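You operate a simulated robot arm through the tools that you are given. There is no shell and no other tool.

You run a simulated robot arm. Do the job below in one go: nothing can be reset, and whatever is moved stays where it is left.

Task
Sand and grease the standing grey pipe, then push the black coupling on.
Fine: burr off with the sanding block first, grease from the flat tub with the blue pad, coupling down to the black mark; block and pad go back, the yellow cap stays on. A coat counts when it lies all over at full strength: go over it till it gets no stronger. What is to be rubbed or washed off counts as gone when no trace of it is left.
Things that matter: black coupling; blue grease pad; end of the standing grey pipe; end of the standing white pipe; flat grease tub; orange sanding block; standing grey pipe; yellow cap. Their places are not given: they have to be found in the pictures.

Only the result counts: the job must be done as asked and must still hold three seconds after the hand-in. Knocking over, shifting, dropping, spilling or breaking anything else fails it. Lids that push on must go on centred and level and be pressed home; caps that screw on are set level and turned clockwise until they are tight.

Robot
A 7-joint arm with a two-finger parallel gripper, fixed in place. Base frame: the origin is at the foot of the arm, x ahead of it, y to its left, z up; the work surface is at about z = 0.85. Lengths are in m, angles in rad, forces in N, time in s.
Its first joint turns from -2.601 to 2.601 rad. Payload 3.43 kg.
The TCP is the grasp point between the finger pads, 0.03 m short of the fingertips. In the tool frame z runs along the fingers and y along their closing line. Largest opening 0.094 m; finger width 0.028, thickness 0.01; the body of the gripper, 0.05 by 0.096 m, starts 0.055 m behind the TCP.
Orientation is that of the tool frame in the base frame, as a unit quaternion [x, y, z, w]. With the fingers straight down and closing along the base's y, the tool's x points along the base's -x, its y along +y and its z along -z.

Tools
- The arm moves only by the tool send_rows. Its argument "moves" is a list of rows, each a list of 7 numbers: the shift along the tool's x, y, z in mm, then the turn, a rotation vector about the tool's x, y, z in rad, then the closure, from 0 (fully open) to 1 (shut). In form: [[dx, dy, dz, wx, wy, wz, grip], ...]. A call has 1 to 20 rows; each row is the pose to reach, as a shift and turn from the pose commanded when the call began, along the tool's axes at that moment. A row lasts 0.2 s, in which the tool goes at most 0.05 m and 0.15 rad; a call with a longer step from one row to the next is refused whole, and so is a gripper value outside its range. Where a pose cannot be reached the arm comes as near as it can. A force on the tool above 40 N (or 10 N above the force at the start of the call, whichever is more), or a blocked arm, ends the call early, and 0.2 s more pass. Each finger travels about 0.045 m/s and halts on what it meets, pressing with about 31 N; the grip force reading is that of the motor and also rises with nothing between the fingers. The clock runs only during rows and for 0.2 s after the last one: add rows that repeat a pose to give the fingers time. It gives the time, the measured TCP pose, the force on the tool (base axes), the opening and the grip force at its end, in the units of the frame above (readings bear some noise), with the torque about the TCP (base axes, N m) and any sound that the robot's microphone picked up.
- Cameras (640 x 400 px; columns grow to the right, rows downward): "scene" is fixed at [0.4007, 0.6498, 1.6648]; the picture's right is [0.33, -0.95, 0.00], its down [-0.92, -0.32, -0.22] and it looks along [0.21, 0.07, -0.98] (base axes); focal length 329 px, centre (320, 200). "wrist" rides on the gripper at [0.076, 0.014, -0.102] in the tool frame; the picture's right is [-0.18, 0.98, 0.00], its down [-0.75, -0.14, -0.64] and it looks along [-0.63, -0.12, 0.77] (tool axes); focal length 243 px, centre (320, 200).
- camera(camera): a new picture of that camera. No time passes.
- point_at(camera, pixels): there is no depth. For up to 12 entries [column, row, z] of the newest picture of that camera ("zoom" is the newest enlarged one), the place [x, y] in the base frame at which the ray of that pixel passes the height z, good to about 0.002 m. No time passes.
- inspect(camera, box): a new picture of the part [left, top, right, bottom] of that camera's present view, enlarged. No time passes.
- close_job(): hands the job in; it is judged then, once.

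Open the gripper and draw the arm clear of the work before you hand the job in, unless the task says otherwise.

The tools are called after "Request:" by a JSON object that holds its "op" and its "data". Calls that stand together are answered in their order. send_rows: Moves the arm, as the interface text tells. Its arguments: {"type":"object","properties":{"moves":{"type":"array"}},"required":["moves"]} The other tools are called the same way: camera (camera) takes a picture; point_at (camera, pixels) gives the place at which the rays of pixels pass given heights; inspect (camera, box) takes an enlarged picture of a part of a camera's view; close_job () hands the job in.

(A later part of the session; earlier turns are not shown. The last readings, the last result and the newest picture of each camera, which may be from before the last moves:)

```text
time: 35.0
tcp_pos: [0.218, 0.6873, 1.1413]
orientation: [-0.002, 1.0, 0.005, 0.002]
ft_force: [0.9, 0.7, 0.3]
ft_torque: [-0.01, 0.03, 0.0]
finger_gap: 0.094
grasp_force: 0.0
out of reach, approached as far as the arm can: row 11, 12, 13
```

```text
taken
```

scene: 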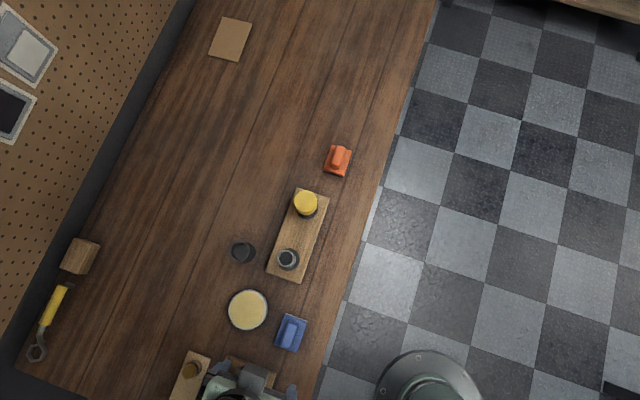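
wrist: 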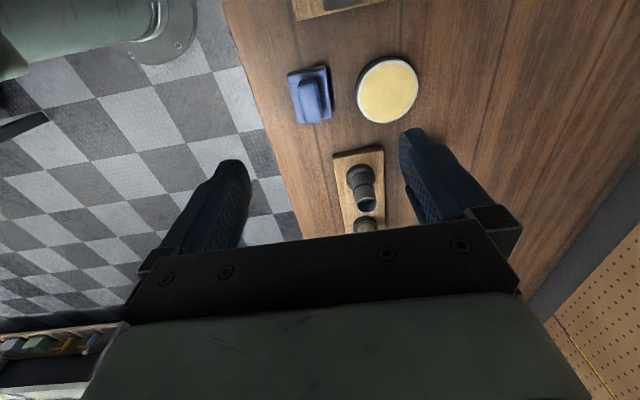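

The last rows were slightly out of reach (TCP at 0.218,0.687,1.141), but the pad is in view at wrist (310,95). I inspect it and the tub here.

Request:
{"op": "inspect", "data": {"camera": "wrist", "box": [270, 50, 370, 140]}}

Request:
{"op": "point_at", "data": {"camera": "wrist", "pixels": [[287, 75, 0.868], [325, 66, 0.868], [332, 117, 0.868], [299, 124, 0.868], [313, 100, 0.89], [387, 90, 0.87], [358, 92, 0.87], [418, 86, 0.87], [387, 59, 0.87], [385, 122, 0.87]]}}

Request:
{"op": "inspect", "data": {"camera": "scene", "box": [210, 270, 330, 370]}}

```text
4.44 times, centred on (320, 95) of wrist
```

zoom: 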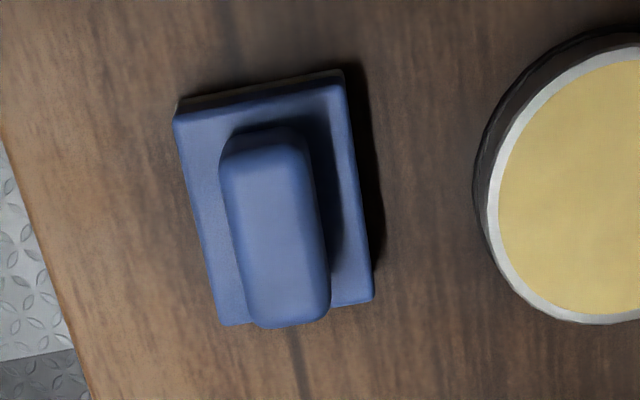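

```text
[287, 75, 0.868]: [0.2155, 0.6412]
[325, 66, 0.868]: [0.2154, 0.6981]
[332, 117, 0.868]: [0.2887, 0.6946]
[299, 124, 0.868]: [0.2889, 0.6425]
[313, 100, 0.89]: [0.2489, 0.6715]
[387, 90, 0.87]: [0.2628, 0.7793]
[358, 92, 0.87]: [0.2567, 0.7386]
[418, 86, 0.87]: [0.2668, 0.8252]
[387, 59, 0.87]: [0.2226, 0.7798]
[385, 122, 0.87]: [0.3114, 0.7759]
```

```text
4.00 times, centred on (270, 320) of scene
```

zoom: 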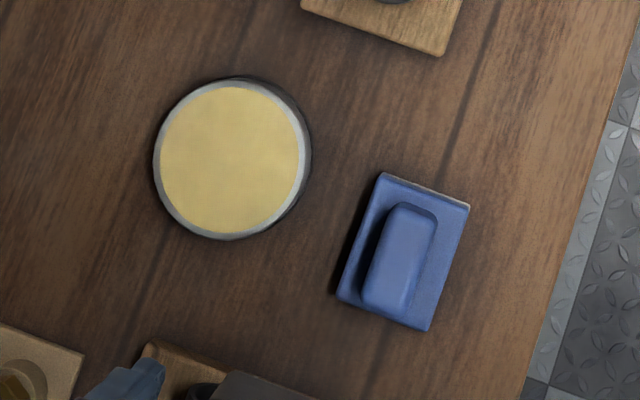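

The pad is centred at (0.252,0.669), same shape as the block; the tub is at (0.266,0.779), radius ≈0.043, rim z≈0.868. I lower toward a point above the pad and check that the pose is fully reached.

Request:
{"op": "send_rows", "data": {"moves": [[-30, 0, 0, 0, 0, 0, 0], [-30, 0, 40, 0, 0, 0, 0], [-30, 0, 80, 0, 0, 0, 0], [-30, 0, 120, 0, 0, 0, 0], [-30, 0, 120, 0, 0, 0, 0]]}}

Request:
{"op": "camera", "data": {"camera": "wrist"}}

```text
time: 36.2
tcp_pos: [0.2496, 0.683, 1.0198]
orientation: [0.0, 1.0, 0.0, 0.0]
ft_force: [-0.2, -0.2, -0.1]
ft_torque: [0.01, 0.01, 0.02]
finger_gap: 0.0941
grasp_force: 0.0
```

```text
taken
```

wrist: 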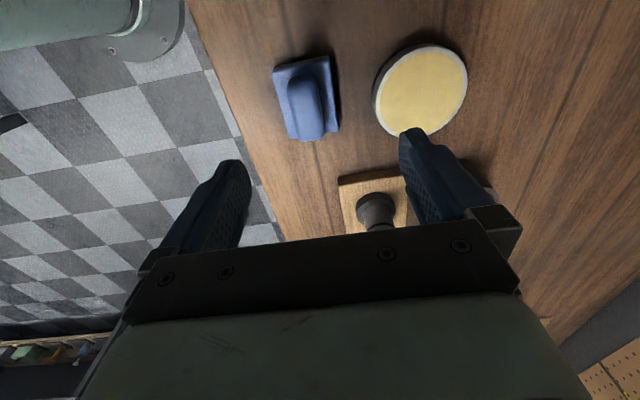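

The pose is well reached now. I move 13.5 mm in −y over the pad, lower to TCP z≈0.945 with a smaller opening, and look.

Request:
{"op": "send_rows", "data": {"moves": [[0, -13.5, 0, 0, 0, 0, 0.2], [0, -13.5, 40, 0, 0, 0, 0.2], [0, -13.5, 75, 0, 0, 0, 0.2], [0, -13.5, 75, 0, 0, 0, 0.2]]}}

Request:
{"op": "camera", "data": {"camera": "wrist"}}

Request:
{"op": "inspect", "data": {"camera": "wrist", "box": [240, 60, 400, 220]}}

```text
time: 37.2
tcp_pos: [0.2493, 0.6704, 0.9446]
orientation: [0.0, 1.0, 0.0, -0.001]
ft_force: [-0.3, -0.5, 0.5]
ft_torque: [-0.01, -0.03, 0.03]
finger_gap: 0.0752
grasp_force: 0.1
```

```text
taken
```

wrist: 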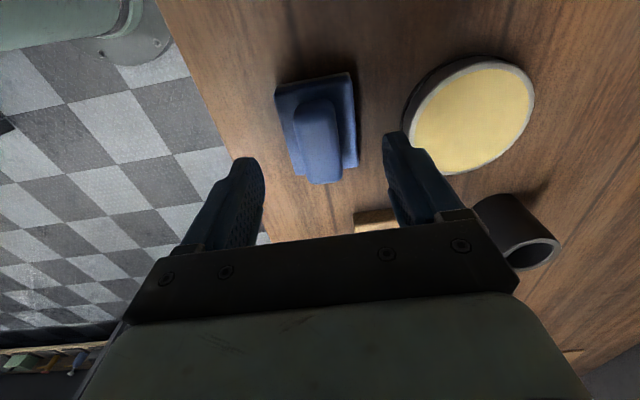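

```text
2.50 times, centred on (320, 140) of wrist
```

zoom: 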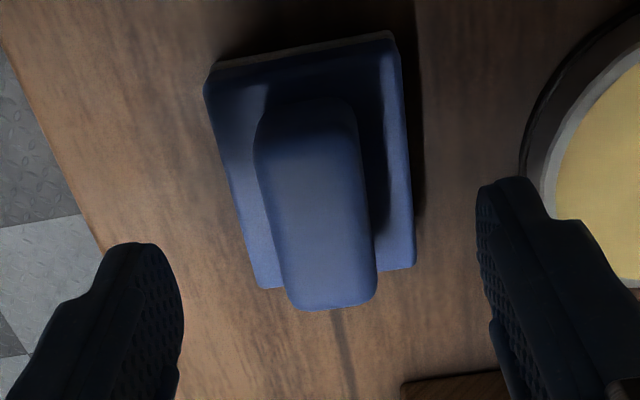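

The pad sits between the fingers just as the block did. I lower to TCP z≈0.908 and close on the handle.

Request:
{"op": "send_rows", "data": {"moves": [[0, 0, 20, 0, 0, 0, 0.2], [0, 0, 37, 0, 0, 0, 0.2], [0, 0, 37, 0, 0, 0, 0.2], [0, 0, 37, 0, 0, 0, 1], [0, 0, 37, 0, 0, 0, 1], [0, 0, 37, 0, 0, 0, 1], [0, 0, 37, 0, 0, 0, 1], [0, 0, 37, 0, 0, 0, 1], [0, 0, 37, 0, 0, 0, 1], [0, 0, 37, 0, 0, 0, 1]]}}

Request:
{"op": "inspect", "data": {"camera": "wrist", "box": [240, 80, 400, 240]}}

```text
time: 39.4
tcp_pos: [0.2495, 0.6719, 0.9101]
orientation: [-0.001, 1.0, 0.0, 0.0]
ft_force: [0.5, 0.2, 0.5]
ft_torque: [-0.02, -0.03, 0.01]
finger_gap: 0.0271
grasp_force: 31.1
```

```text
2.50 times, centred on (320, 160) of wrist
```

zoom: 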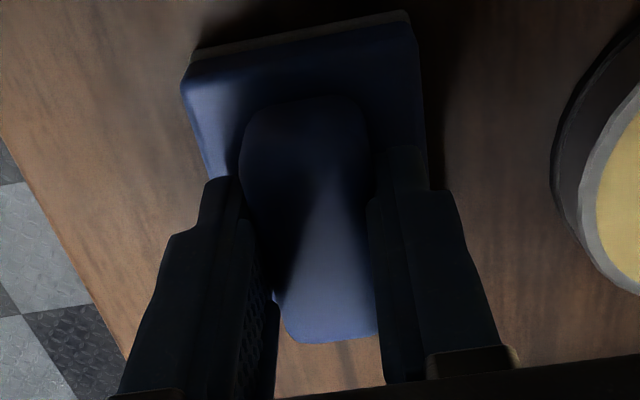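

The gap of 0.027 shows the handle is held. I lift and carry the pad over the tub centre.

Request:
{"op": "send_rows", "data": {"moves": [[0, 0, -20, 0, 0, 0, 1], [0, 0, -50, 0, 0, 0, 1], [0, 0, -70, 0, 0, 0, 1], [-5, 35, -70, 0, 0, 0, 1], [-10, 70, -70, 0, 0, 0, 1], [-14, 108.5, -70, 0, 0, 0, 1], [-14, 108.5, -70, 0, 0, 0, 1]]}}

Request:
{"op": "camera", "data": {"camera": "wrist"}}

Request:
{"op": "camera", "data": {"camera": "scene"}}

```text
time: 41.0
tcp_pos: [0.2642, 0.7798, 0.9792]
orientation: [0.0, 1.0, 0.001, -0.001]
ft_force: [0.5, 0.1, -0.8]
ft_torque: [0.01, 0.04, 0.02]
finger_gap: 0.027
grasp_force: 31.1
```

```text
taken
```

wrist: 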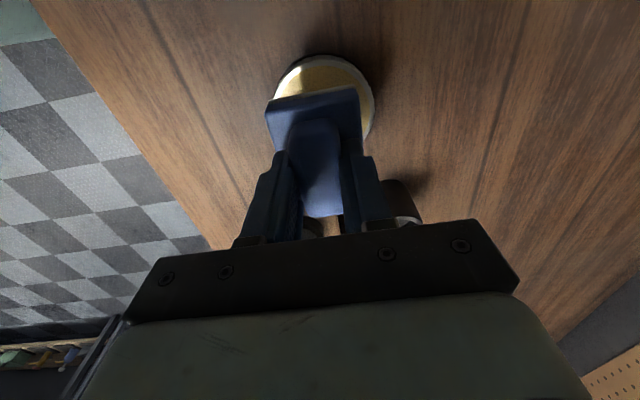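

```text
taken
```

scene: 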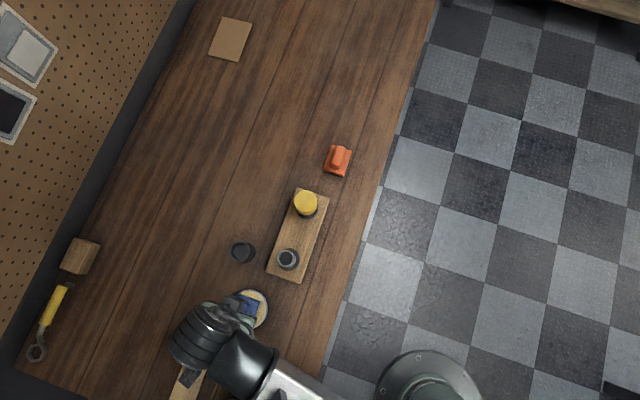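

The pad hangs above the tub (wrist (315,110)). I lower it to just above the grease, then slowly until touch.

Request:
{"op": "send_rows", "data": {"moves": [[0, 0, 25, 0, 0, 0, 1], [0, 0, 42, 0, 0, 0, 1], [0, 0, 44, 0, 0, 0, 1]]}}

Request:
{"op": "camera", "data": {"camera": "wrist"}}

```text
time: 41.8
tcp_pos: [0.2629, 0.7805, 0.9358]
orientation: [0.0, 1.0, 0.0, 0.001]
ft_force: [-0.1, 0.0, -1.2]
ft_torque: [0.04, 0.0, -0.01]
finger_gap: 0.0274
grasp_force: 31.5
```

```text
taken
```

wrist: 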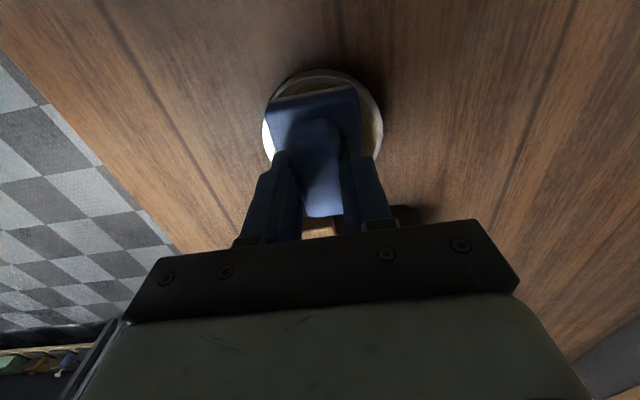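

I check the tub's rim position against the pad from this view before touching down.

Request:
{"op": "point_at", "data": {"camera": "wrist", "pixels": [[262, 128, 0.868], [383, 112, 0.868], [315, 70, 0.868], [265, 105, 0.872], [358, 88, 0.872]]}}

Request:
{"op": "inspect", "data": {"camera": "wrist", "box": [240, 50, 400, 190]}}

```text
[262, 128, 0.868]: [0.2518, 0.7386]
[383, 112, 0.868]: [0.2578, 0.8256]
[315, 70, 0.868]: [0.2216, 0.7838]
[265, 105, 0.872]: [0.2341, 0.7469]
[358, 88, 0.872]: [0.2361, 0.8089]
```

```text
2.86 times, centred on (320, 120) of wrist
```

zoom: 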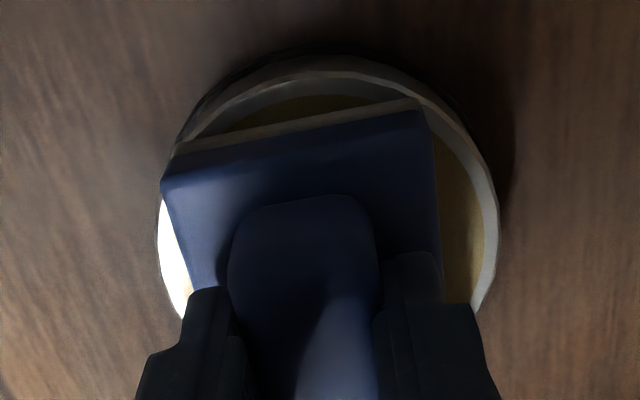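

The tub centre is (0.265,0.782), so I shift 2 mm in +y and lower in small steps to contact.

Request:
{"op": "send_rows", "data": {"moves": [[0, 2, 0, 0, 0, 0, 1], [0, 2, 3, 0, 0, 0, 1], [0, 2, 5, 0, 0, 0, 1], [0, 2, 6, 0, 0, 0, 1]]}}

```text
time: 42.8
tcp_pos: [0.262, 0.7829, 0.9321]
orientation: [0.0, 1.0, 0.001, 0.0]
ft_force: [1.6, 2.5, 37.9]
ft_torque: [-0.04, -0.1, 0.0]
finger_gap: 0.027
grasp_force: 30.4
```

Contact came at 38 N, which is firm; I ease off 2 mm and look at how the pad sits on the tub.

Request:
{"op": "send_rows", "data": {"moves": [[0, 0, -1, 0, 0, 0, 1], [0, 0, -2, 0, 0, 0, 1], [0, 0, -2, 0, 0, 0, 1]]}}

Request:
{"op": "inspect", "data": {"camera": "wrist", "box": [240, 50, 400, 190]}}

Request:
{"op": "inspect", "data": {"camera": "scene", "box": [190, 260, 310, 350]}}

```text
time: 43.6
tcp_pos: [0.2623, 0.7819, 0.9304]
orientation: [0.0, 1.0, 0.0, 0.0]
ft_force: [1.5, 11.0, 27.8]
ft_torque: [0.45, -0.17, 0.03]
finger_gap: 0.0274
grasp_force: 30.9
```

```text
2.86 times, centred on (320, 120) of wrist
```

zoom: 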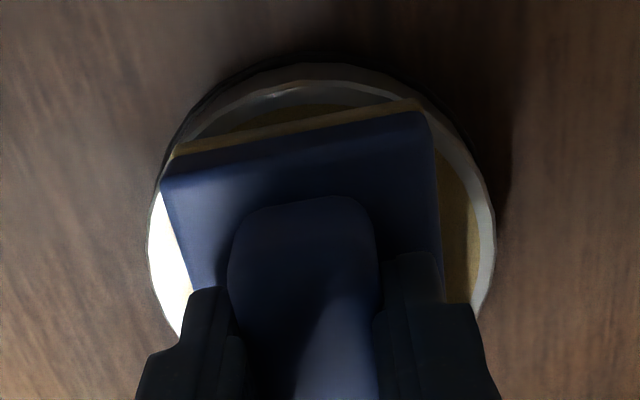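

```text
4.44 times, centred on (250, 305) of scene
```

zoom: 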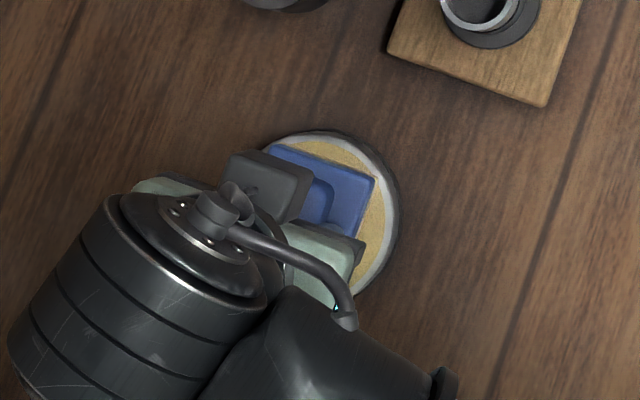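

The pad's sole edge has turned yellowish, so it has taken grease. I ease further up to remove the remaining 28 N before lifting off.

Request:
{"op": "send_rows", "data": {"moves": [[0, 0, -2, 0, 0, 0, 1], [0, 0, -3, 0, 0, 0, 1], [0, 0, -4, 0, 0, 0, 1], [0, 0, -4, 0, 0, 0, 1]]}}

Request:
{"op": "inspect", "data": {"camera": "wrist", "box": [240, 50, 400, 190]}}

```text
time: 44.6
tcp_pos: [0.2628, 0.7817, 0.9334]
orientation: [0.0, 1.0, -0.001, -0.001]
ft_force: [0.2, -1.0, -0.8]
ft_torque: [-0.02, 0.01, -0.01]
finger_gap: 0.0271
grasp_force: 30.5
```

```text
2.86 times, centred on (320, 120) of wrist
```

zoom: 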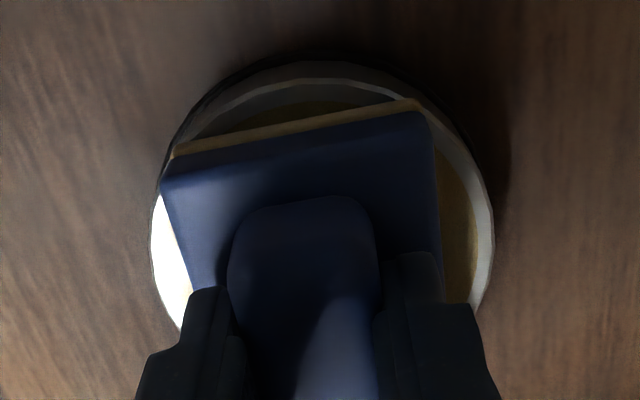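

Free of contact with the sole coated. I lift straight up, then move over the pipe.

Request:
{"op": "send_rows", "data": {"moves": [[0, 0, -30, 0, 0, 0, 1], [0, 0, -75, 0, 0, 0, 1], [0, 0, -120, 0, 0, 0, 1], [-35, -13, -125, 0, 0, 0, 1], [-70, -26, -125, 0, 0, 0, 1], [-105, -40, -125, 0, 0, 0, 1], [-139, -53, -125, 0, 0, 0, 1], [-139, -53, -125, 0, 0, 0, 1]]}}

Request:
{"op": "camera", "data": {"camera": "wrist"}}

Request:
{"op": "camera", "data": {"camera": "scene"}}

```text
time: 46.4
tcp_pos: [0.4053, 0.7274, 1.0581]
orientation: [-0.001, 1.0, 0.0, 0.0]
ft_force: [0.2, 0.0, -0.9]
ft_torque: [0.0, -0.01, -0.01]
finger_gap: 0.0272
grasp_force: 31.7
```

```text
taken
```

wrist: 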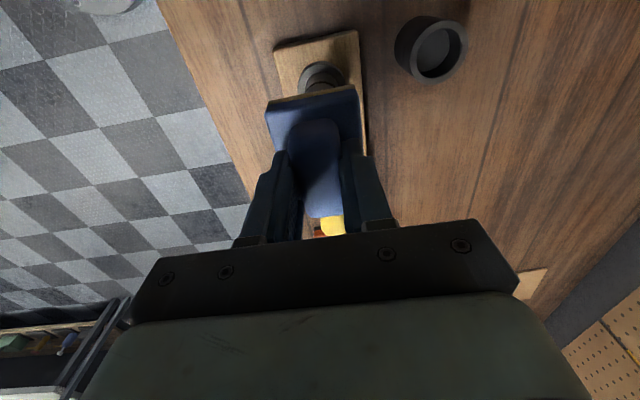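

```text
taken
```

scene: 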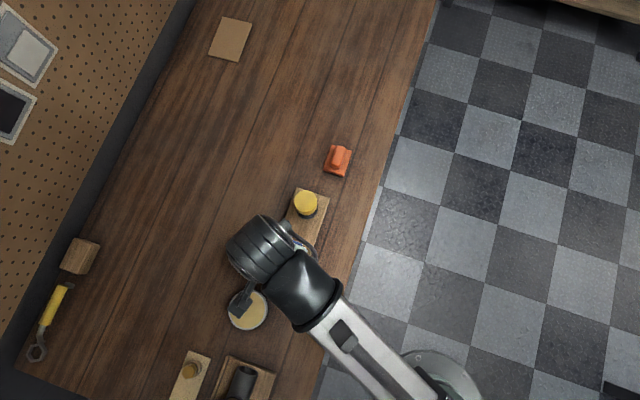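

The tub is unmoved. I lower the pad to just above the rim, then approach in fine steps.

Request:
{"op": "send_rows", "data": {"moves": [[0, 0, 20, 0, 0, 0, 1], [0, 0, 36, 0, 0, 0, 1], [0, 0, 40, 0, 0, 0, 1]]}}

Request:
{"op": "send_rows", "data": {"moves": [[0, 0, 1, 0, 0, 0, 1], [0, 0, 2, 0, 0, 0, 1]]}}

```text
time: 47.2
tcp_pos: [0.4025, 0.728, 1.0188]
orientation: [0.0, 1.0, 0.0, 0.0]
ft_force: [0.9, 0.4, 0.0]
ft_torque: [-0.02, -0.02, -0.01]
finger_gap: 0.0272
grasp_force: 31.1
```

```text
time: 47.8
tcp_pos: [0.4023, 0.7281, 1.0173]
orientation: [0.0, 1.0, 0.0, 0.0]
ft_force: [0.7, -0.6, -1.2]
ft_torque: [0.02, 0.03, 0.03]
finger_gap: 0.0272
grasp_force: 30.9
```

No contact yet at z≈1.017; I go down two more 1 mm steps.

Request:
{"op": "send_rows", "data": {"moves": [[0, 0, 1, 0, 0, 0, 1], [0, 0, 2, 0, 0, 0, 1], [0, 0, 2, 0, 0, 0, 1]]}}

```text
time: 48.6
tcp_pos: [0.4029, 0.73, 1.0151]
orientation: [-0.001, 1.0, 0.0, -0.001]
ft_force: [-0.3, -1.3, -0.5]
ft_torque: [0.0, -0.04, -0.01]
finger_gap: 0.027
grasp_force: 31.1
```

Request:
{"op": "send_rows", "data": {"moves": [[0, 0, 1, 0, 0, 0, 1], [0, 0, 1.5, 0, 0, 0, 1], [0, 0, 1.5, 0, 0, 0, 1]]}}

```text
time: 49.4
tcp_pos: [0.4018, 0.7293, 1.0144]
orientation: [0.0, 1.0, 0.0, 0.0]
ft_force: [-0.3, 0.4, -0.2]
ft_torque: [-0.02, -0.02, 0.0]
finger_gap: 0.0273
grasp_force: 30.9
```

Still free (force ≈ 0) at z≈1.0144; I continue in 1.5 mm steps.

Request:
{"op": "send_rows", "data": {"moves": [[0, 0, 1, 0, 0, 0, 1], [0, 0, 1.5, 0, 0, 0, 1], [0, 0, 1.5, 0, 0, 0, 1]]}}

```text
time: 50.2
tcp_pos: [0.4004, 0.7285, 1.0135]
orientation: [0.0, 1.0, 0.0, 0.002]
ft_force: [1.2, 2.9, 25.9]
ft_torque: [0.07, -0.1, 0.02]
finger_gap: 0.0271
grasp_force: 31.3
```

Contact at 26 N. I ease 0.8 mm and rub with small loops over the whole rim.

Request:
{"op": "send_rows", "data": {"moves": [[0, 0, -0.8, 0, 0, 0, 1], [6, 0, -0.8, 0, 0, 0, 1], [0, 5, -0.8, 0, 0, 0, 1], [-8, 0, -0.8, 0, 0, 0, 1], [0, -5, -0.8, 0, 0, 0, 1], [8, 0, -0.8, 0, 0, 0, 1], [0, 5, -0.8, 0, 0, 0, 1], [-8, 0, -0.8, 0, 0, 0, 1], [0, -5, -0.8, 0, 0, 0, 1], [8, 0, -0.8, 0, 0, 0, 1], [0, 5, -0.8, 0, 0, 0, 1], [-8, 0, -0.8, 0, 0, 0, 1], [0, -5, -0.8, 0, 0, 0, 1], [8, 0, -0.8, 0, 0, 0, 1], [-8, 0, -0.8, 0, 0, 0, 1], [8, 0, -0.8, 0, 0, 0, 1], [-8, 0, -0.8, 0, 0, 0, 1], [0, 0, -0.8, 0, 0, 0, 1]]}}

```text
time: 54.0
tcp_pos: [0.4032, 0.7288, 1.0132]
orientation: [0.001, 1.0, 0.001, 0.001]
ft_force: [8.2, 2.4, 24.6]
ft_torque: [0.13, -0.43, 0.01]
finger_gap: 0.027
grasp_force: 31.5
```

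Rubbing done with about 25 N at the end. I lift off and move forward so the end can be seen.

Request:
{"op": "send_rows", "data": {"moves": [[0, 0, -20, 0, 0, 0, 1], [0, 0, -55, 0, 0, 0, 1], [-30, 0, -60, 0, 0, 0, 1], [-60, 0, -60, 0, 0, 0, 1], [-60, 0, -60, 0, 0, 0, 1]]}}

Request:
{"op": "inspect", "data": {"camera": "wrist", "box": [260, 0, 380, 90]}}

Request:
{"op": "camera", "data": {"camera": "scene"}}

```text
time: 55.2
tcp_pos: [0.4611, 0.7278, 1.0757]
orientation: [0.0, 1.0, 0.0, 0.0]
ft_force: [0.4, -0.5, -0.9]
ft_torque: [0.0, 0.0, 0.02]
finger_gap: 0.0274
grasp_force: 30.6
```

```text
4.44 times, centred on (320, 45) of wrist
```

zoom: 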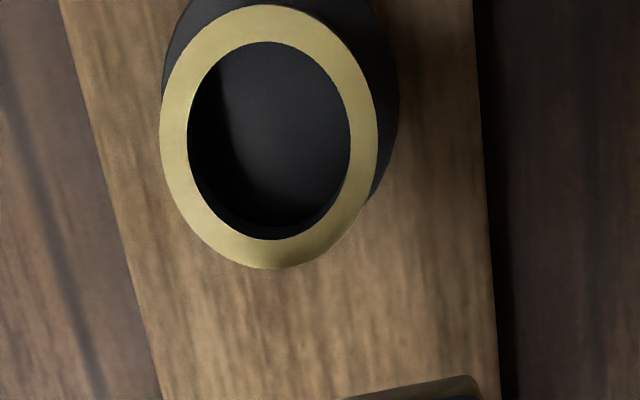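

```text
taken
```

scene: 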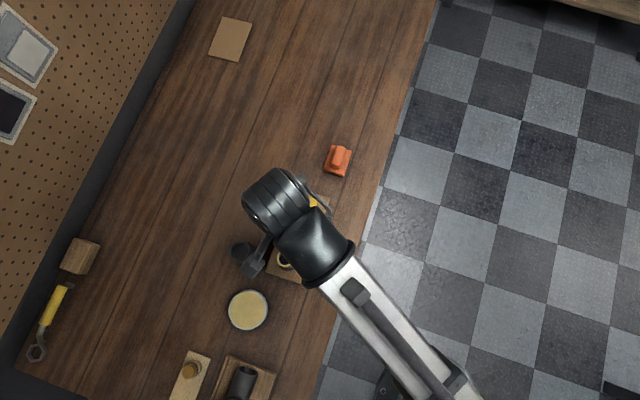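

The rim is now coated yellow all around. To be sure it is at full strength, I go over it again and then compare from the same viewpoint.

Request:
{"op": "send_rows", "data": {"moves": [[30, 0, 0, 0, 0, 0, 1], [60, 0, 5, 0, 0, 0, 1], [60, 0, 35, 0, 0, 0, 1], [60, 0, 55, 0, 0, 0, 1], [60, 0, 58, 0, 0, 0, 1], [60, 0, 59.5, 0, 0, 0, 1], [68, 0, 59.5, 0, 0, 0, 1], [60, 5, 59.5, 0, 0, 0, 1], [52, 0, 59.5, 0, 0, 0, 1], [60, -5, 59.5, 0, 0, 0, 1], [68, 0, 59.5, 0, 0, 0, 1], [60, 5, 59.5, 0, 0, 0, 1], [52, 0, 59.5, 0, 0, 0, 1], [60, -5, 59.5, 0, 0, 0, 1], [68, 0, 59.5, 0, 0, 0, 1], [60, 5, 59.5, 0, 0, 0, 1], [52, 0, 59.5, 0, 0, 0, 1], [60, -5, 59.5, 0, 0, 0, 1], [60, 0, 59.5, 0, 0, 0, 1]]}}

```text
time: 59.2
tcp_pos: [0.4027, 0.7281, 1.013]
orientation: [0.001, 1.0, 0.001, 0.0]
ft_force: [0.1, -2.3, 4.3]
ft_torque: [-0.09, 0.0, -0.02]
finger_gap: 0.0271
grasp_force: 31.5
```

The pressing force ended at only 4 N, so I press 0.6 mm more and rub another set before looking.

Request:
{"op": "send_rows", "data": {"moves": [[0, 0, 0.6, 0, 0, 0, 1], [8, 0, 0.6, 0, 0, 0, 1], [0, 5, 0.6, 0, 0, 0, 1], [-8, 0, 0.6, 0, 0, 0, 1], [0, -5, 0.6, 0, 0, 0, 1], [8, 0, 0.6, 0, 0, 0, 1], [0, 5, 0.6, 0, 0, 0, 1], [-8, 0, 0.6, 0, 0, 0, 1], [0, -5, 0.6, 0, 0, 0, 1], [8, 0, 0.6, 0, 0, 0, 1], [-8, 0, 0.6, 0, 0, 0, 1], [0, 0, 0.6, 0, 0, 0, 1], [0, 0, -20, 0, 0, 0, 1], [0, 0, -55, 0, 0, 0, 1], [-30, 0, -60, 0, 0, 0, 1], [-60, 0, -60, 0, 0, 0, 1], [-60, 0, -60, 0, 0, 0, 1]]}}

Request:
{"op": "inspect", "data": {"camera": "wrist", "box": [260, 0, 380, 90]}}

Request:
{"op": "inspect", "data": {"camera": "scene", "box": [230, 230, 310, 290]}}

```text
time: 62.8
tcp_pos: [0.462, 0.7284, 1.0737]
orientation: [-0.001, 1.0, 0.001, 0.0]
ft_force: [-0.5, 0.8, -0.8]
ft_torque: [-0.02, 0.0, 0.01]
finger_gap: 0.0272
grasp_force: 31.0
```

```text
4.44 times, centred on (320, 45) of wrist
```

zoom: 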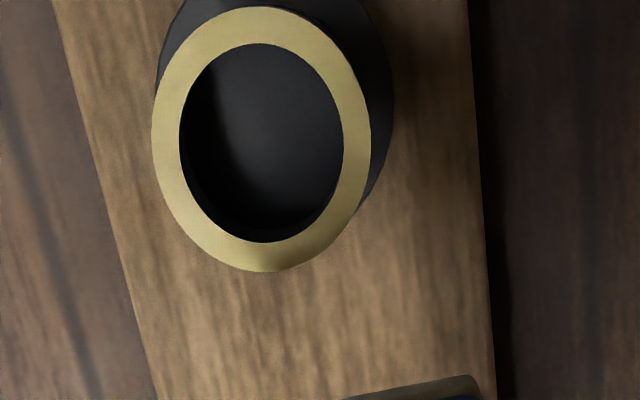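

```text
6.67 times, centred on (270, 260) of scene
```

zoom: 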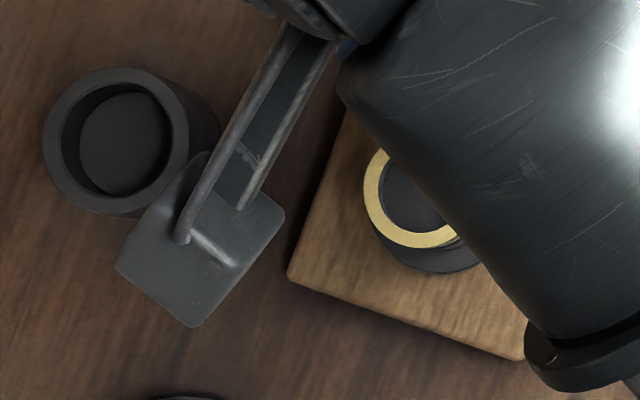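

The coat looks even, perhaps slightly lighter than before. To make sure it is at full strength I reload the pad at the tub, approaching more gently this time.

Request:
{"op": "send_rows", "data": {"moves": [[40, 10, 0, 0, 0, 0, 1], [80, 21, 0, 0, 0, 0, 1], [120, 32, 0, 0, 0, 0, 1], [160, 43, 0, 0, 0, 0, 1], [199, 53.5, 0, 0, 0, 0, 1], [199, 53.5, 40, 0, 0, 0, 1], [199, 53.5, 80, 0, 0, 0, 1], [199, 53.5, 115, 0, 0, 0, 1], [199, 53.5, 136, 0, 0, 0, 1], [199, 53.5, 136, 0, 0, 0, 1]]}}

Request:
{"op": "inspect", "data": {"camera": "wrist", "box": [240, 50, 400, 190]}}

```text
time: 65.0
tcp_pos: [0.2616, 0.7825, 0.9368]
orientation: [0.001, 1.0, 0.0, 0.0]
ft_force: [0.0, -0.3, -0.5]
ft_torque: [0.0, 0.03, -0.01]
finger_gap: 0.027
grasp_force: 30.7
```

```text
2.86 times, centred on (320, 120) of wrist
```

zoom: 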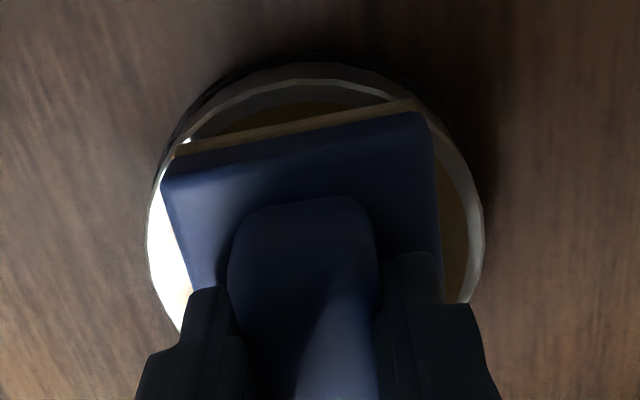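

The pad is above the tub again and its sole edge looks paler, so some grease was used up. I lower gently in 1 mm steps.

Request:
{"op": "send_rows", "data": {"moves": [[0, 0, 1.5, 0, 0, 0, 1], [0, 0, 3, 0, 0, 0, 1], [0, 0, 3, 0, 0, 0, 1]]}}

Request:
{"op": "send_rows", "data": {"moves": [[0, 0, 1, 0, 0, 0, 1], [0, 0, 1, 0, 0, 0, 1]]}}

```text
time: 65.8
tcp_pos: [0.2616, 0.7825, 0.9338]
orientation: [0.0, 1.0, 0.001, 0.0]
ft_force: [-0.3, -0.1, -0.2]
ft_torque: [-0.03, -0.03, -0.03]
finger_gap: 0.0272
grasp_force: 31.0
```

```text
time: 66.4
tcp_pos: [0.2619, 0.7823, 0.9344]
orientation: [-0.001, 1.0, 0.001, 0.0]
ft_force: [0.4, 0.1, -0.9]
ft_torque: [0.01, -0.01, 0.02]
finger_gap: 0.0272
grasp_force: 30.5
```

No contact yet; I keep stepping down 1 mm at a time.

Request:
{"op": "send_rows", "data": {"moves": [[0, 0, 1, 0, 0, 0, 1], [0, 0, 1, 0, 0, 0, 1]]}}

Request:
{"op": "send_rows", "data": {"moves": [[0, 0, 1, 0, 0, 0, 1], [0, 0, 1, 0, 0, 0, 1]]}}

```text
time: 67.0
tcp_pos: [0.2625, 0.7829, 0.9328]
orientation: [0.0, 1.0, 0.001, 0.0]
ft_force: [0.6, -0.1, -1.2]
ft_torque: [0.01, 0.01, 0.0]
finger_gap: 0.0274
grasp_force: 30.9
```

```text
time: 67.6
tcp_pos: [0.263, 0.7816, 0.9321]
orientation: [0.0, 1.0, 0.001, 0.0]
ft_force: [-0.5, 0.1, -0.3]
ft_torque: [0.01, -0.02, -0.03]
finger_gap: 0.0271
grasp_force: 31.0
```

Still free at z≈0.932; I go on with two single steps.

Request:
{"op": "send_rows", "data": {"moves": [[0, 0, 1, 0, 0, 0, 1], [0, 0, 1, 0, 0, 0, 1]]}}

Request:
{"op": "send_rows", "data": {"moves": [[0, 0, 0.7, 0, 0, 0, 1], [0, 0, 0.7, 0, 0, 0, 1]]}}

```text
time: 68.2
tcp_pos: [0.2613, 0.7828, 0.9307]
orientation: [0.0, 1.0, 0.0, -0.001]
ft_force: [1.2, 0.3, 6.8]
ft_torque: [-0.02, 0.05, -0.01]
finger_gap: 0.027
grasp_force: 30.9
```

```text
time: 68.8
tcp_pos: [0.2629, 0.7825, 0.9312]
orientation: [0.0, 1.0, 0.001, 0.0]
ft_force: [1.7, -0.3, 16.5]
ft_torque: [-0.03, 0.04, 0.0]
finger_gap: 0.0271
grasp_force: 31.1
```

16.5 N on the tub. I hold briefly, then check the sole edge colour.

Request:
{"op": "send_rows", "data": {"moves": [[0, 0, 0, 0, 0, 0, 1], [0, 0, 0, 0, 0, 0, 1], [0, 0, -1.5, 0, 0, 0, 1], [0, 0, -4, 0, 0, 0, 1], [0, 0, -4, 0, 0, 0, 1]]}}

Request:
{"op": "inspect", "data": {"camera": "wrist", "box": [240, 50, 400, 190]}}

```text
time: 70.0
tcp_pos: [0.2641, 0.7824, 0.9326]
orientation: [0.0, 1.0, 0.0, -0.001]
ft_force: [-0.8, -0.6, -1.1]
ft_torque: [0.02, -0.01, 0.01]
finger_gap: 0.0269
grasp_force: 30.4
```

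```text
2.86 times, centred on (320, 120) of wrist
```

zoom: 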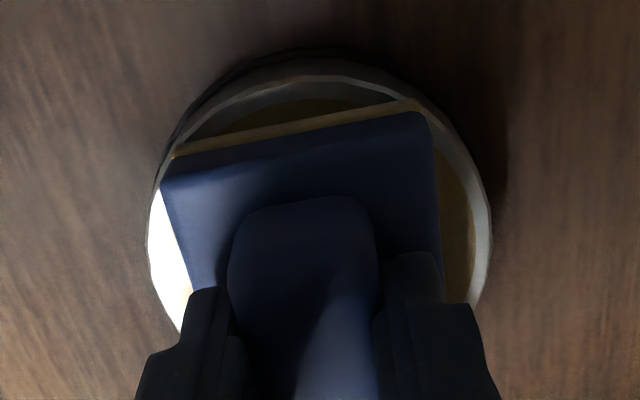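

The sole edge is yellow again, so the pad is reloaded. I lift and go back over the pipe.

Request:
{"op": "send_rows", "data": {"moves": [[0, 0, -30, 0, 0, 0, 1], [0, 0, -75, 0, 0, 0, 1], [0, 0, -115, 0, 0, 0, 1], [-35, -13, -120, 0, 0, 0, 1], [-70, -26, -120, 0, 0, 0, 1], [-105, -40, -120, 0, 0, 0, 1], [-139, -53.5, -120, 0, 0, 0, 1], [-139, -53.5, -100, 0, 0, 0, 1], [-139, -53.5, -84, 0, 0, 0, 1], [-139, -53.5, -84, 0, 0, 0, 1]]}}

```text
time: 72.2
tcp_pos: [0.4025, 0.7294, 1.0181]
orientation: [0.001, 1.0, 0.0, 0.0]
ft_force: [-0.3, -0.8, -0.2]
ft_torque: [-0.01, 0.02, 0.01]
finger_gap: 0.027
grasp_force: 31.0
```

I'm just above the rim at TCP z≈1.018; I lower in fine steps to contact.

Request:
{"op": "send_rows", "data": {"moves": [[0, 0, 2, 0, 0, 0, 1], [0, 0, 3.5, 0, 0, 0, 1], [0, 0, 3.5, 0, 0, 0, 1]]}}

Request:
{"op": "send_rows", "data": {"moves": [[0, 0, 1, 0, 0, 0, 1], [0, 0, 1, 0, 0, 0, 1]]}}

```text
time: 73.0
tcp_pos: [0.4018, 0.7287, 1.0142]
orientation: [-0.001, 1.0, 0.0, 0.0]
ft_force: [-0.1, -0.3, -0.2]
ft_torque: [0.01, -0.03, 0.05]
finger_gap: 0.0272
grasp_force: 31.0
```

```text
time: 73.6
tcp_pos: [0.401, 0.7295, 1.0138]
orientation: [0.001, 1.0, 0.0, 0.0]
ft_force: [0.8, 0.1, -1.2]
ft_torque: [-0.03, 0.0, 0.03]
finger_gap: 0.0272
grasp_force: 30.9
```

Request:
{"op": "send_rows", "data": {"moves": [[0, 0, 1, 0, 0, 0, 1], [0, 0, 1, 0, 0, 0, 1]]}}

```text
time: 74.2
tcp_pos: [0.4011, 0.7286, 1.0139]
orientation: [0.0, 1.0, 0.001, 0.0]
ft_force: [0.6, 2.2, 13.9]
ft_torque: [0.1, 0.0, -0.02]
finger_gap: 0.0271
grasp_force: 31.8
```

Contact with 14 N, a good pressure. I rub loops over the rim with the reloaded pad.

Request:
{"op": "send_rows", "data": {"moves": [[8, 0, 0, 0, 0, 0, 1], [0, 5, 0, 0, 0, 0, 1], [-8, 0, 0, 0, 0, 0, 1], [0, -5, 0, 0, 0, 0, 1], [8, 0, 0, 0, 0, 0, 1], [0, 5, 0, 0, 0, 0, 1], [-8, 0, 0, 0, 0, 0, 1], [0, -5, 0, 0, 0, 0, 1], [8, 0, 0, 0, 0, 0, 1], [0, 5, 0, 0, 0, 0, 1], [-8, 0, 0, 0, 0, 0, 1], [0, -5, 0, 0, 0, 0, 1], [8, 0, 0, 0, 0, 0, 1], [-8, 0, 0, 0, 0, 0, 1], [8, 0, 0, 0, 0, 0, 1], [-8, 0, 0, 0, 0, 0, 1], [0, 0, 0, 0, 0, 0, 1]]}}

Request:
{"op": "send_rows", "data": {"moves": [[0, 0, -20, 0, 0, 0, 1], [0, 0, -55, 0, 0, 0, 1], [-30, 0, -60, 0, 0, 0, 1], [-60, 0, -60, 0, 0, 0, 1], [-60, 0, -60, 0, 0, 0, 1]]}}

Request:
{"op": "inspect", "data": {"camera": "wrist", "box": [260, 0, 380, 90]}}

Request:
{"op": "inspect", "data": {"camera": "scene", "box": [230, 230, 310, 290]}}

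```text
time: 75.5
tcp_pos: [0.3982, 0.7268, 1.0138]
orientation: [0.002, 1.0, -0.002, 0.001]
ft_force: [-0.7, -4.1, 13.8]
ft_torque: [-0.01, 0.02, 0.02]
finger_gap: 0.0271
grasp_force: 30.8
stopped in row 6: the force on the tool passed its limit at 41 N (the readings are from after the stop); the commanded pose is now the measured one
```

```text
time: 76.7
tcp_pos: [0.4598, 0.728, 1.0751]
orientation: [0.001, 1.0, -0.002, 0.0]
ft_force: [0.5, -0.7, -0.9]
ft_torque: [0.05, 0.02, 0.02]
finger_gap: 0.0268
grasp_force: 31.5
```

```text
4.44 times, centred on (320, 45) of wrist
```

zoom: 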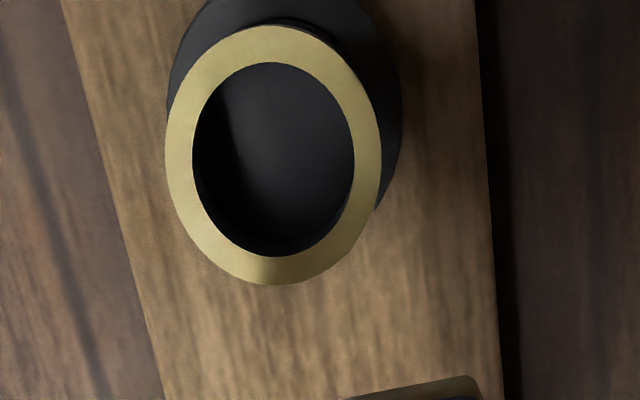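

```text
6.67 times, centred on (270, 260) of scene
```

zoom: 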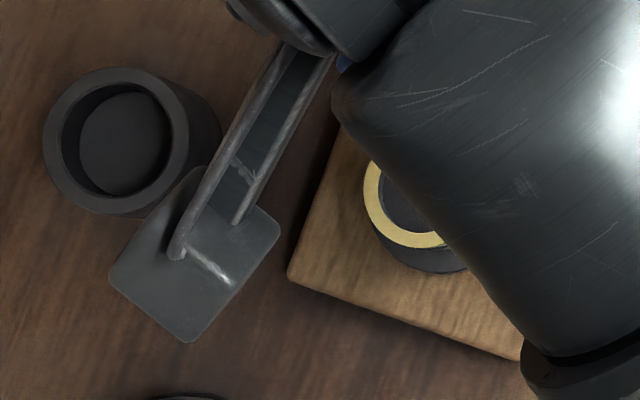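

The coat looks the same as before, i.e. no stronger. One more gentle pass with the loaded pad to be certain: back over the rim at z≈1.0165 first.

Request:
{"op": "send_rows", "data": {"moves": [[28, 0, 0, 0, 0, 0, 1], [57, 1, 5, 0, 0, 0, 1], [57, 1, 35, 0, 0, 0, 1], [57, 1, 56, 0, 0, 0, 1], [57, 1, 59, 0, 0, 0, 1], [57, 1, 59, 0, 0, 0, 1]]}}

Request:
{"op": "send_rows", "data": {"moves": [[0, 0, 1, 0, 0, 0, 1], [0, 0, 1, 0, 0, 0, 1]]}}

```text
time: 78.1
tcp_pos: [0.4007, 0.7298, 1.0144]
orientation: [0.003, 1.0, -0.002, 0.001]
ft_force: [-0.5, -1.1, 12.5]
ft_torque: [0.11, 0.02, -0.02]
finger_gap: 0.027
grasp_force: 30.6
```

```text
time: 78.7
tcp_pos: [0.401, 0.7294, 1.0134]
orientation: [0.0, 1.0, -0.001, 0.002]
ft_force: [2.7, 2.4, 21.2]
ft_torque: [0.22, -0.14, 0.01]
finger_gap: 0.0273
grasp_force: 30.5
```

Contact is 21 N; I ease off 0.8 mm and rub with loops again.

Request:
{"op": "send_rows", "data": {"moves": [[0, 0, -0.8, 0, 0, 0, 1], [4, 2, -0.8, 0, 0, 0, 1], [7, 0, -0.8, 0, 0, 0, 1], [0, -5, -0.8, 0, 0, 0, 1], [-7, 0, -0.8, 0, 0, 0, 1], [0, 5, -0.8, 0, 0, 0, 1], [7, 0, -0.8, 0, 0, 0, 1], [0, -5, -0.8, 0, 0, 0, 1], [-7, 0, -0.8, 0, 0, 0, 1], [0, 5, -0.8, 0, 0, 0, 1], [7, 0, -0.8, 0, 0, 0, 1], [0, -5, -0.8, 0, 0, 0, 1], [-7, 0, -0.8, 0, 0, 0, 1], [0, 5, -0.8, 0, 0, 0, 1], [7, 0, -0.8, 0, 0, 0, 1], [-7, 0, -0.8, 0, 0, 0, 1], [0, 0, -0.8, 0, 0, 0, 1]]}}

Request:
{"op": "send_rows", "data": {"moves": [[0, 0, -20, 0, 0, 0, 1], [0, 0, -55, 0, 0, 0, 1], [-30, 0, -60, 0, 0, 0, 1], [-60, 0, -60, 0, 0, 0, 1], [-60, 0, -60, 0, 0, 0, 1]]}}

Request:
{"op": "inspect", "data": {"camera": "wrist", "box": [260, 0, 380, 90]}}

Request:
{"op": "inspect", "data": {"camera": "scene", "box": [230, 230, 310, 290]}}

```text
time: 82.3
tcp_pos: [0.4, 0.7297, 1.0139]
orientation: [0.003, 1.0, -0.001, 0.002]
ft_force: [8.8, 2.7, 25.9]
ft_torque: [0.18, -0.4, -0.07]
finger_gap: 0.0271
grasp_force: 31.1
```

```text
time: 83.5
tcp_pos: [0.46, 0.7275, 1.0724]
orientation: [0.0, 1.0, -0.001, 0.001]
ft_force: [0.0, 0.1, -1.3]
ft_torque: [-0.06, -0.01, -0.04]
finger_gap: 0.027
grasp_force: 31.2
```

```text
4.44 times, centred on (320, 45) of wrist
```

zoom: 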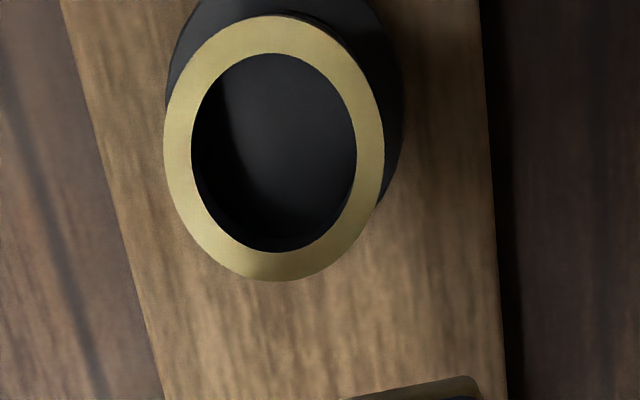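

```text
6.67 times, centred on (270, 260) of scene
```

zoom: 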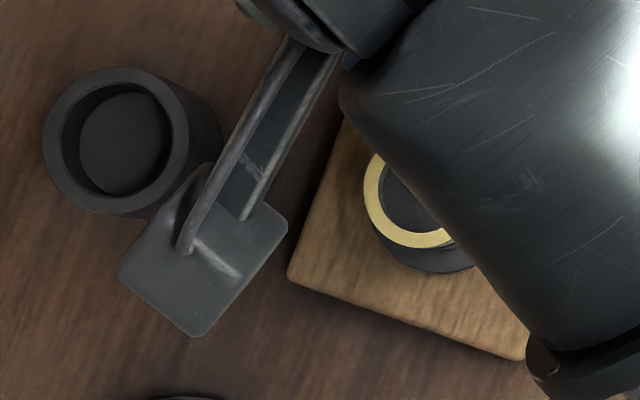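

The coat shows no further change, so it is at full strength. I take the pad back to its place at (0.2495,0.670), lowering on the way.

Request:
{"op": "send_rows", "data": {"moves": [[40, -10, 0, 0, 0, 0, 1], [80, -21, 0, 0, 0, 0, 1], [120, -32, 0, 0, 0, 0, 1], [150, -40, 25, 0, 0, 0, 1], [180, -49, 50, 0, 0, 0, 1], [210.5, -57.5, 75, 0, 0, 0, 1], [210.5, -57.5, 110, 0, 0, 0, 1], [210.5, -57.5, 140, 0, 0, 0, 1], [210.5, -57.5, 140, 0, 0, 0, 1]]}}

Request:
{"op": "camera", "data": {"camera": "wrist"}}

```text
time: 85.5
tcp_pos: [0.2496, 0.6721, 0.9318]
orientation: [0.001, 1.0, -0.001, 0.001]
ft_force: [1.0, -0.3, -0.2]
ft_torque: [0.0, 0.0, 0.0]
finger_gap: 0.027
grasp_force: 30.2
```

```text
taken
```

wrist: 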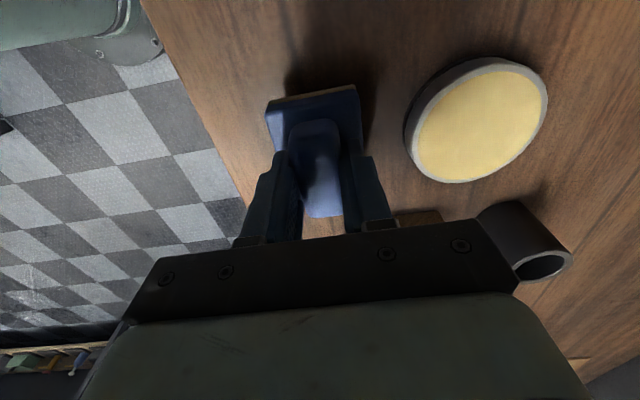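

The tub is intact and the pad hangs above its spot. I lower it to just above the table and then in fine steps.

Request:
{"op": "send_rows", "data": {"moves": [[0, -0.5, 10, 0, 0, 0, 1], [0, -0.5, 17, 0, 0, 0, 1], [0, -0.5, 19, 0, 0, 0, 1], [0, -0.5, 19, 0, 0, 0, 1]]}}

Request:
{"op": "send_rows", "data": {"moves": [[0, 0, 1, 0, 0, 0, 1], [0, 0, 2, 0, 0, 0, 1], [0, 0, 2, 0, 0, 0, 1]]}}

```text
time: 86.5
tcp_pos: [0.2486, 0.6714, 0.9133]
orientation: [0.001, 1.0, -0.002, 0.001]
ft_force: [-0.2, 0.1, -1.0]
ft_torque: [-0.02, 0.02, 0.0]
finger_gap: 0.0271
grasp_force: 31.0
```

```text
time: 87.3
tcp_pos: [0.2498, 0.6717, 0.9114]
orientation: [0.001, 1.0, -0.002, 0.001]
ft_force: [-0.4, -0.3, -1.6]
ft_torque: [-0.01, 0.02, 0.01]
finger_gap: 0.027
grasp_force: 30.5
```

Request:
{"op": "send_rows", "data": {"moves": [[0, 0, 1, 0, 0, 0, 1], [0, 0, 1.5, 0, 0, 0, 1], [0, 0, 1.5, 0, 0, 0, 1]]}}

```text
time: 88.1
tcp_pos: [0.2491, 0.6706, 0.9119]
orientation: [0.001, 1.0, -0.002, 0.001]
ft_force: [0.6, 0.0, -0.3]
ft_torque: [-0.02, -0.04, 0.0]
finger_gap: 0.0271
grasp_force: 31.5
```

No contact yet; I step on down.

Request:
{"op": "send_rows", "data": {"moves": [[0, 0, 1, 0, 0, 0, 1], [0, 0, 1.5, 0, 0, 0, 1], [0, 0, 1.5, 0, 0, 0, 1]]}}

```text
time: 88.9
tcp_pos: [0.2489, 0.6704, 0.909]
orientation: [0.001, 1.0, -0.002, 0.002]
ft_force: [1.2, -1.2, 4.3]
ft_torque: [0.09, 0.07, -0.01]
finger_gap: 0.0271
grasp_force: 31.0
```

The pad touches the table (4 N). I open and rise.

Request:
{"op": "send_rows", "data": {"moves": [[0, 0, 0.3, 0, 0, 0, 0.7], [0, 0, 0.3, 0, 0, 0, 0.4], [0, 0, 0.3, 0, 0, 0, 0.3], [0, 0, 0.3, 0, 0, 0, 0.3], [0, 0, -15, 0, 0, 0, 0.3], [0, 0, -45, 0, 0, 0, 0.3], [0, 0, -85, 0, 0, 0, 0.2], [0, 0, -110, 0, 0, 0, 0], [0, 0, -110, 0, 0, 0, 0]]}}

Request:
{"op": "camera", "data": {"camera": "wrist"}}

Request:
{"op": "inspect", "data": {"camera": "wrist", "box": [240, 20, 400, 180]}}

```text
time: 90.9
tcp_pos: [0.2485, 0.6738, 1.0183]
orientation: [0.001, 1.0, -0.002, 0.002]
ft_force: [0.3, 0.6, -0.1]
ft_torque: [-0.03, 0.05, -0.01]
finger_gap: 0.0941
grasp_force: 0.1
```

```text
taken
```

wrist: 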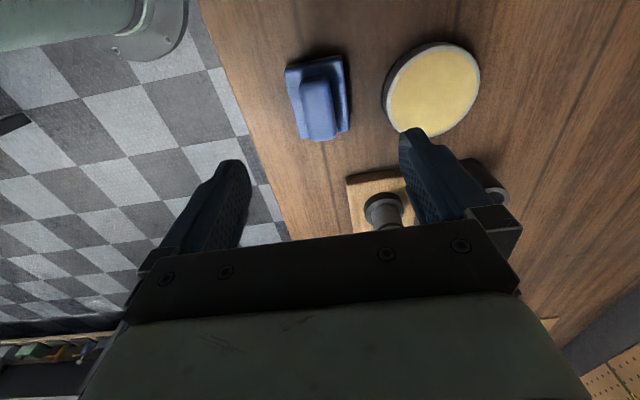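

```text
2.50 times, centred on (320, 100) of wrist
```

zoom: 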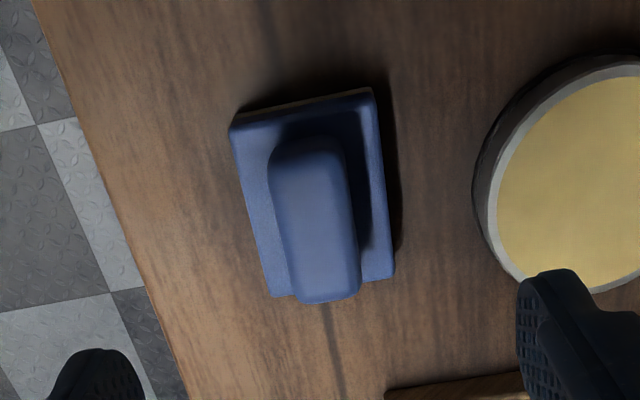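

The pad is back flat at its place. Now I correct the slight tilt of the tool and move above the coupling at (0.387,0.838).

Request:
{"op": "send_rows", "data": {"moves": [[-20, 30, -5, -0.004, 0.003, -0.003, 0], [-48, 62, -5, -0.004, 0.003, -0.003, 0], [-76, 95, -5, -0.004, 0.003, -0.003, 0], [-104, 130, -5, -0.004, 0.003, -0.003, 0], [-138.5, 164, -5, -0.004, 0.003, -0.003, 0], [-138.5, 164, -5, -0.004, 0.003, -0.003, 0], [-138.5, 164, -5, -0.004, 0.003, -0.003, 0]]}}

Request:
{"op": "camera", "data": {"camera": "wrist"}}

Request:
{"op": "inspect", "data": {"camera": "wrist", "box": [260, 50, 380, 140]}}

Request:
{"op": "inspect", "data": {"camera": "scene", "box": [220, 200, 340, 360]}}

```text
time: 92.5
tcp_pos: [0.3873, 0.8359, 1.0227]
orientation: [-0.001, 1.0, 0.0, -0.001]
ft_force: [-0.2, -0.4, 0.8]
ft_torque: [-0.01, 0.02, 0.01]
finger_gap: 0.094
grasp_force: 0.0
```

```text
taken
```

wrist: 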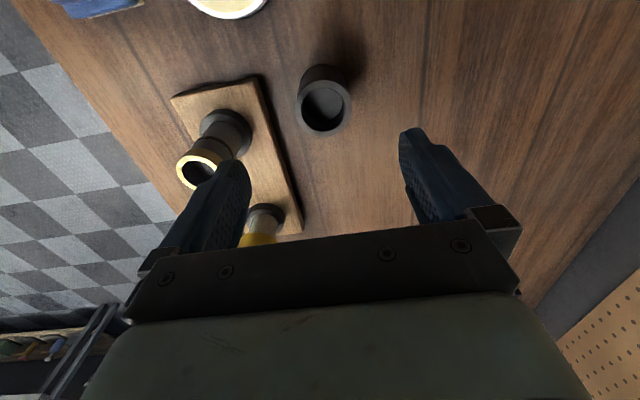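

```text
4.44 times, centred on (320, 95) of wrist
```

zoom: 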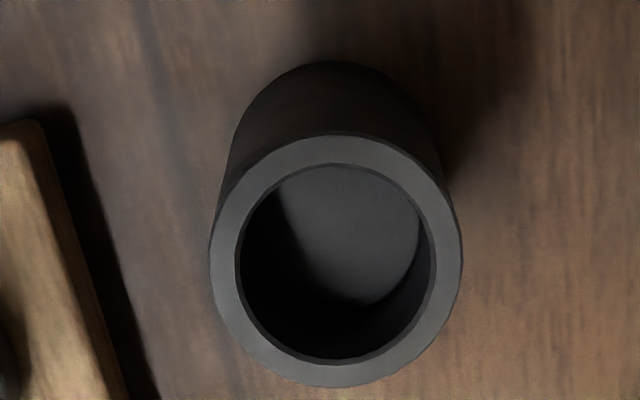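

```text
2.50 times, centred on (280, 280) of scene
```

zoom: 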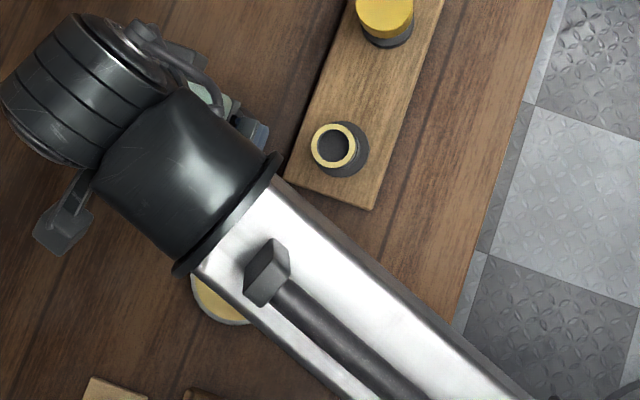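

The coupling rim is centred at wrist (323.6,108.5). I get its base-frame place at the rim height.

Request:
{"op": "point_at", "data": {"camera": "wrist", "pixels": [[323.6, 108.5, 0.905], [323.6, 108.5, 0.909], [323.6, 108.5, 0.913], [295.3, 108.5, 0.909], [352, 108.5, 0.909], [323.6, 80, 0.909], [323.6, 137, 0.909], [302, 108.5, 0.909], [345, 108.5, 0.909]]}}

```text
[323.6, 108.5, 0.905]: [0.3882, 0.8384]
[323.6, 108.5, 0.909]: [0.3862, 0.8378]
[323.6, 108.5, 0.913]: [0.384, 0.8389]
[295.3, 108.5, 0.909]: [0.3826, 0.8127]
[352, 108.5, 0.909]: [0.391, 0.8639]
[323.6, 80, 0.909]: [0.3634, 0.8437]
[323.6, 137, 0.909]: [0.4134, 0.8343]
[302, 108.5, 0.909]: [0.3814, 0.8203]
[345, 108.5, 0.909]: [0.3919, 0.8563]
```

Coupling centre is about (0.3873,0.838). I shift 3 mm in +y, narrow the opening and lower around it, looking before closing.

Request:
{"op": "send_rows", "data": {"moves": [[0, 3, 0, 0, 0, 0, 0.25], [0, 3, 40, 0, 0, 0, 0.25], [0, 3, 75, 0, 0, 0, 0.25], [0, 3, 75, 0, 0, 0, 0.25]]}}

Request:
{"op": "camera", "data": {"camera": "wrist"}}

Request:
{"op": "inspect", "data": {"camera": "wrist", "box": [240, 70, 400, 210]}}

```text
time: 93.5
tcp_pos: [0.3871, 0.8385, 0.9501]
orientation: [0.001, 1.0, 0.0, 0.0]
ft_force: [0.1, 0.4, -1.0]
ft_torque: [0.0, -0.01, -0.02]
finger_gap: 0.0707
grasp_force: 0.0
```

```text
taken
```

wrist: 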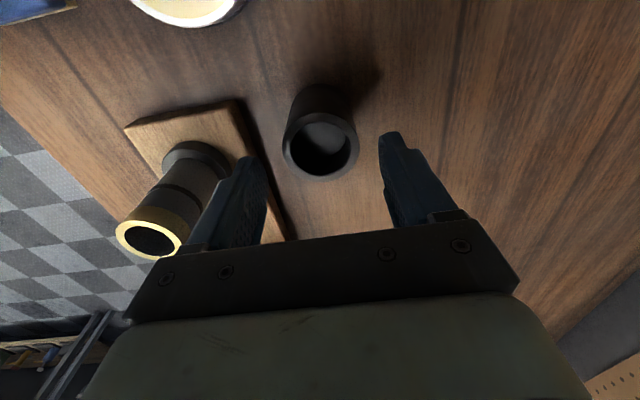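

```text
2.86 times, centred on (320, 140) of wrist
```

zoom: 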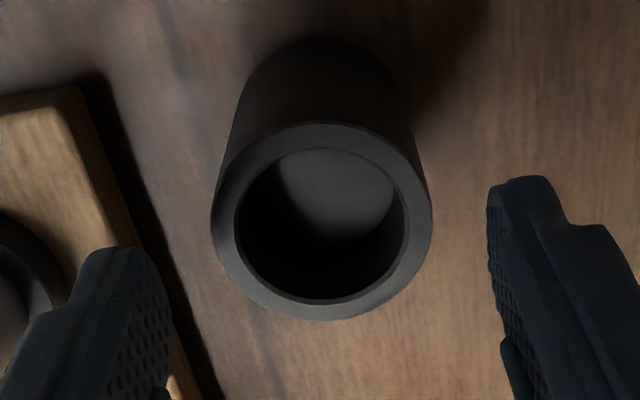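

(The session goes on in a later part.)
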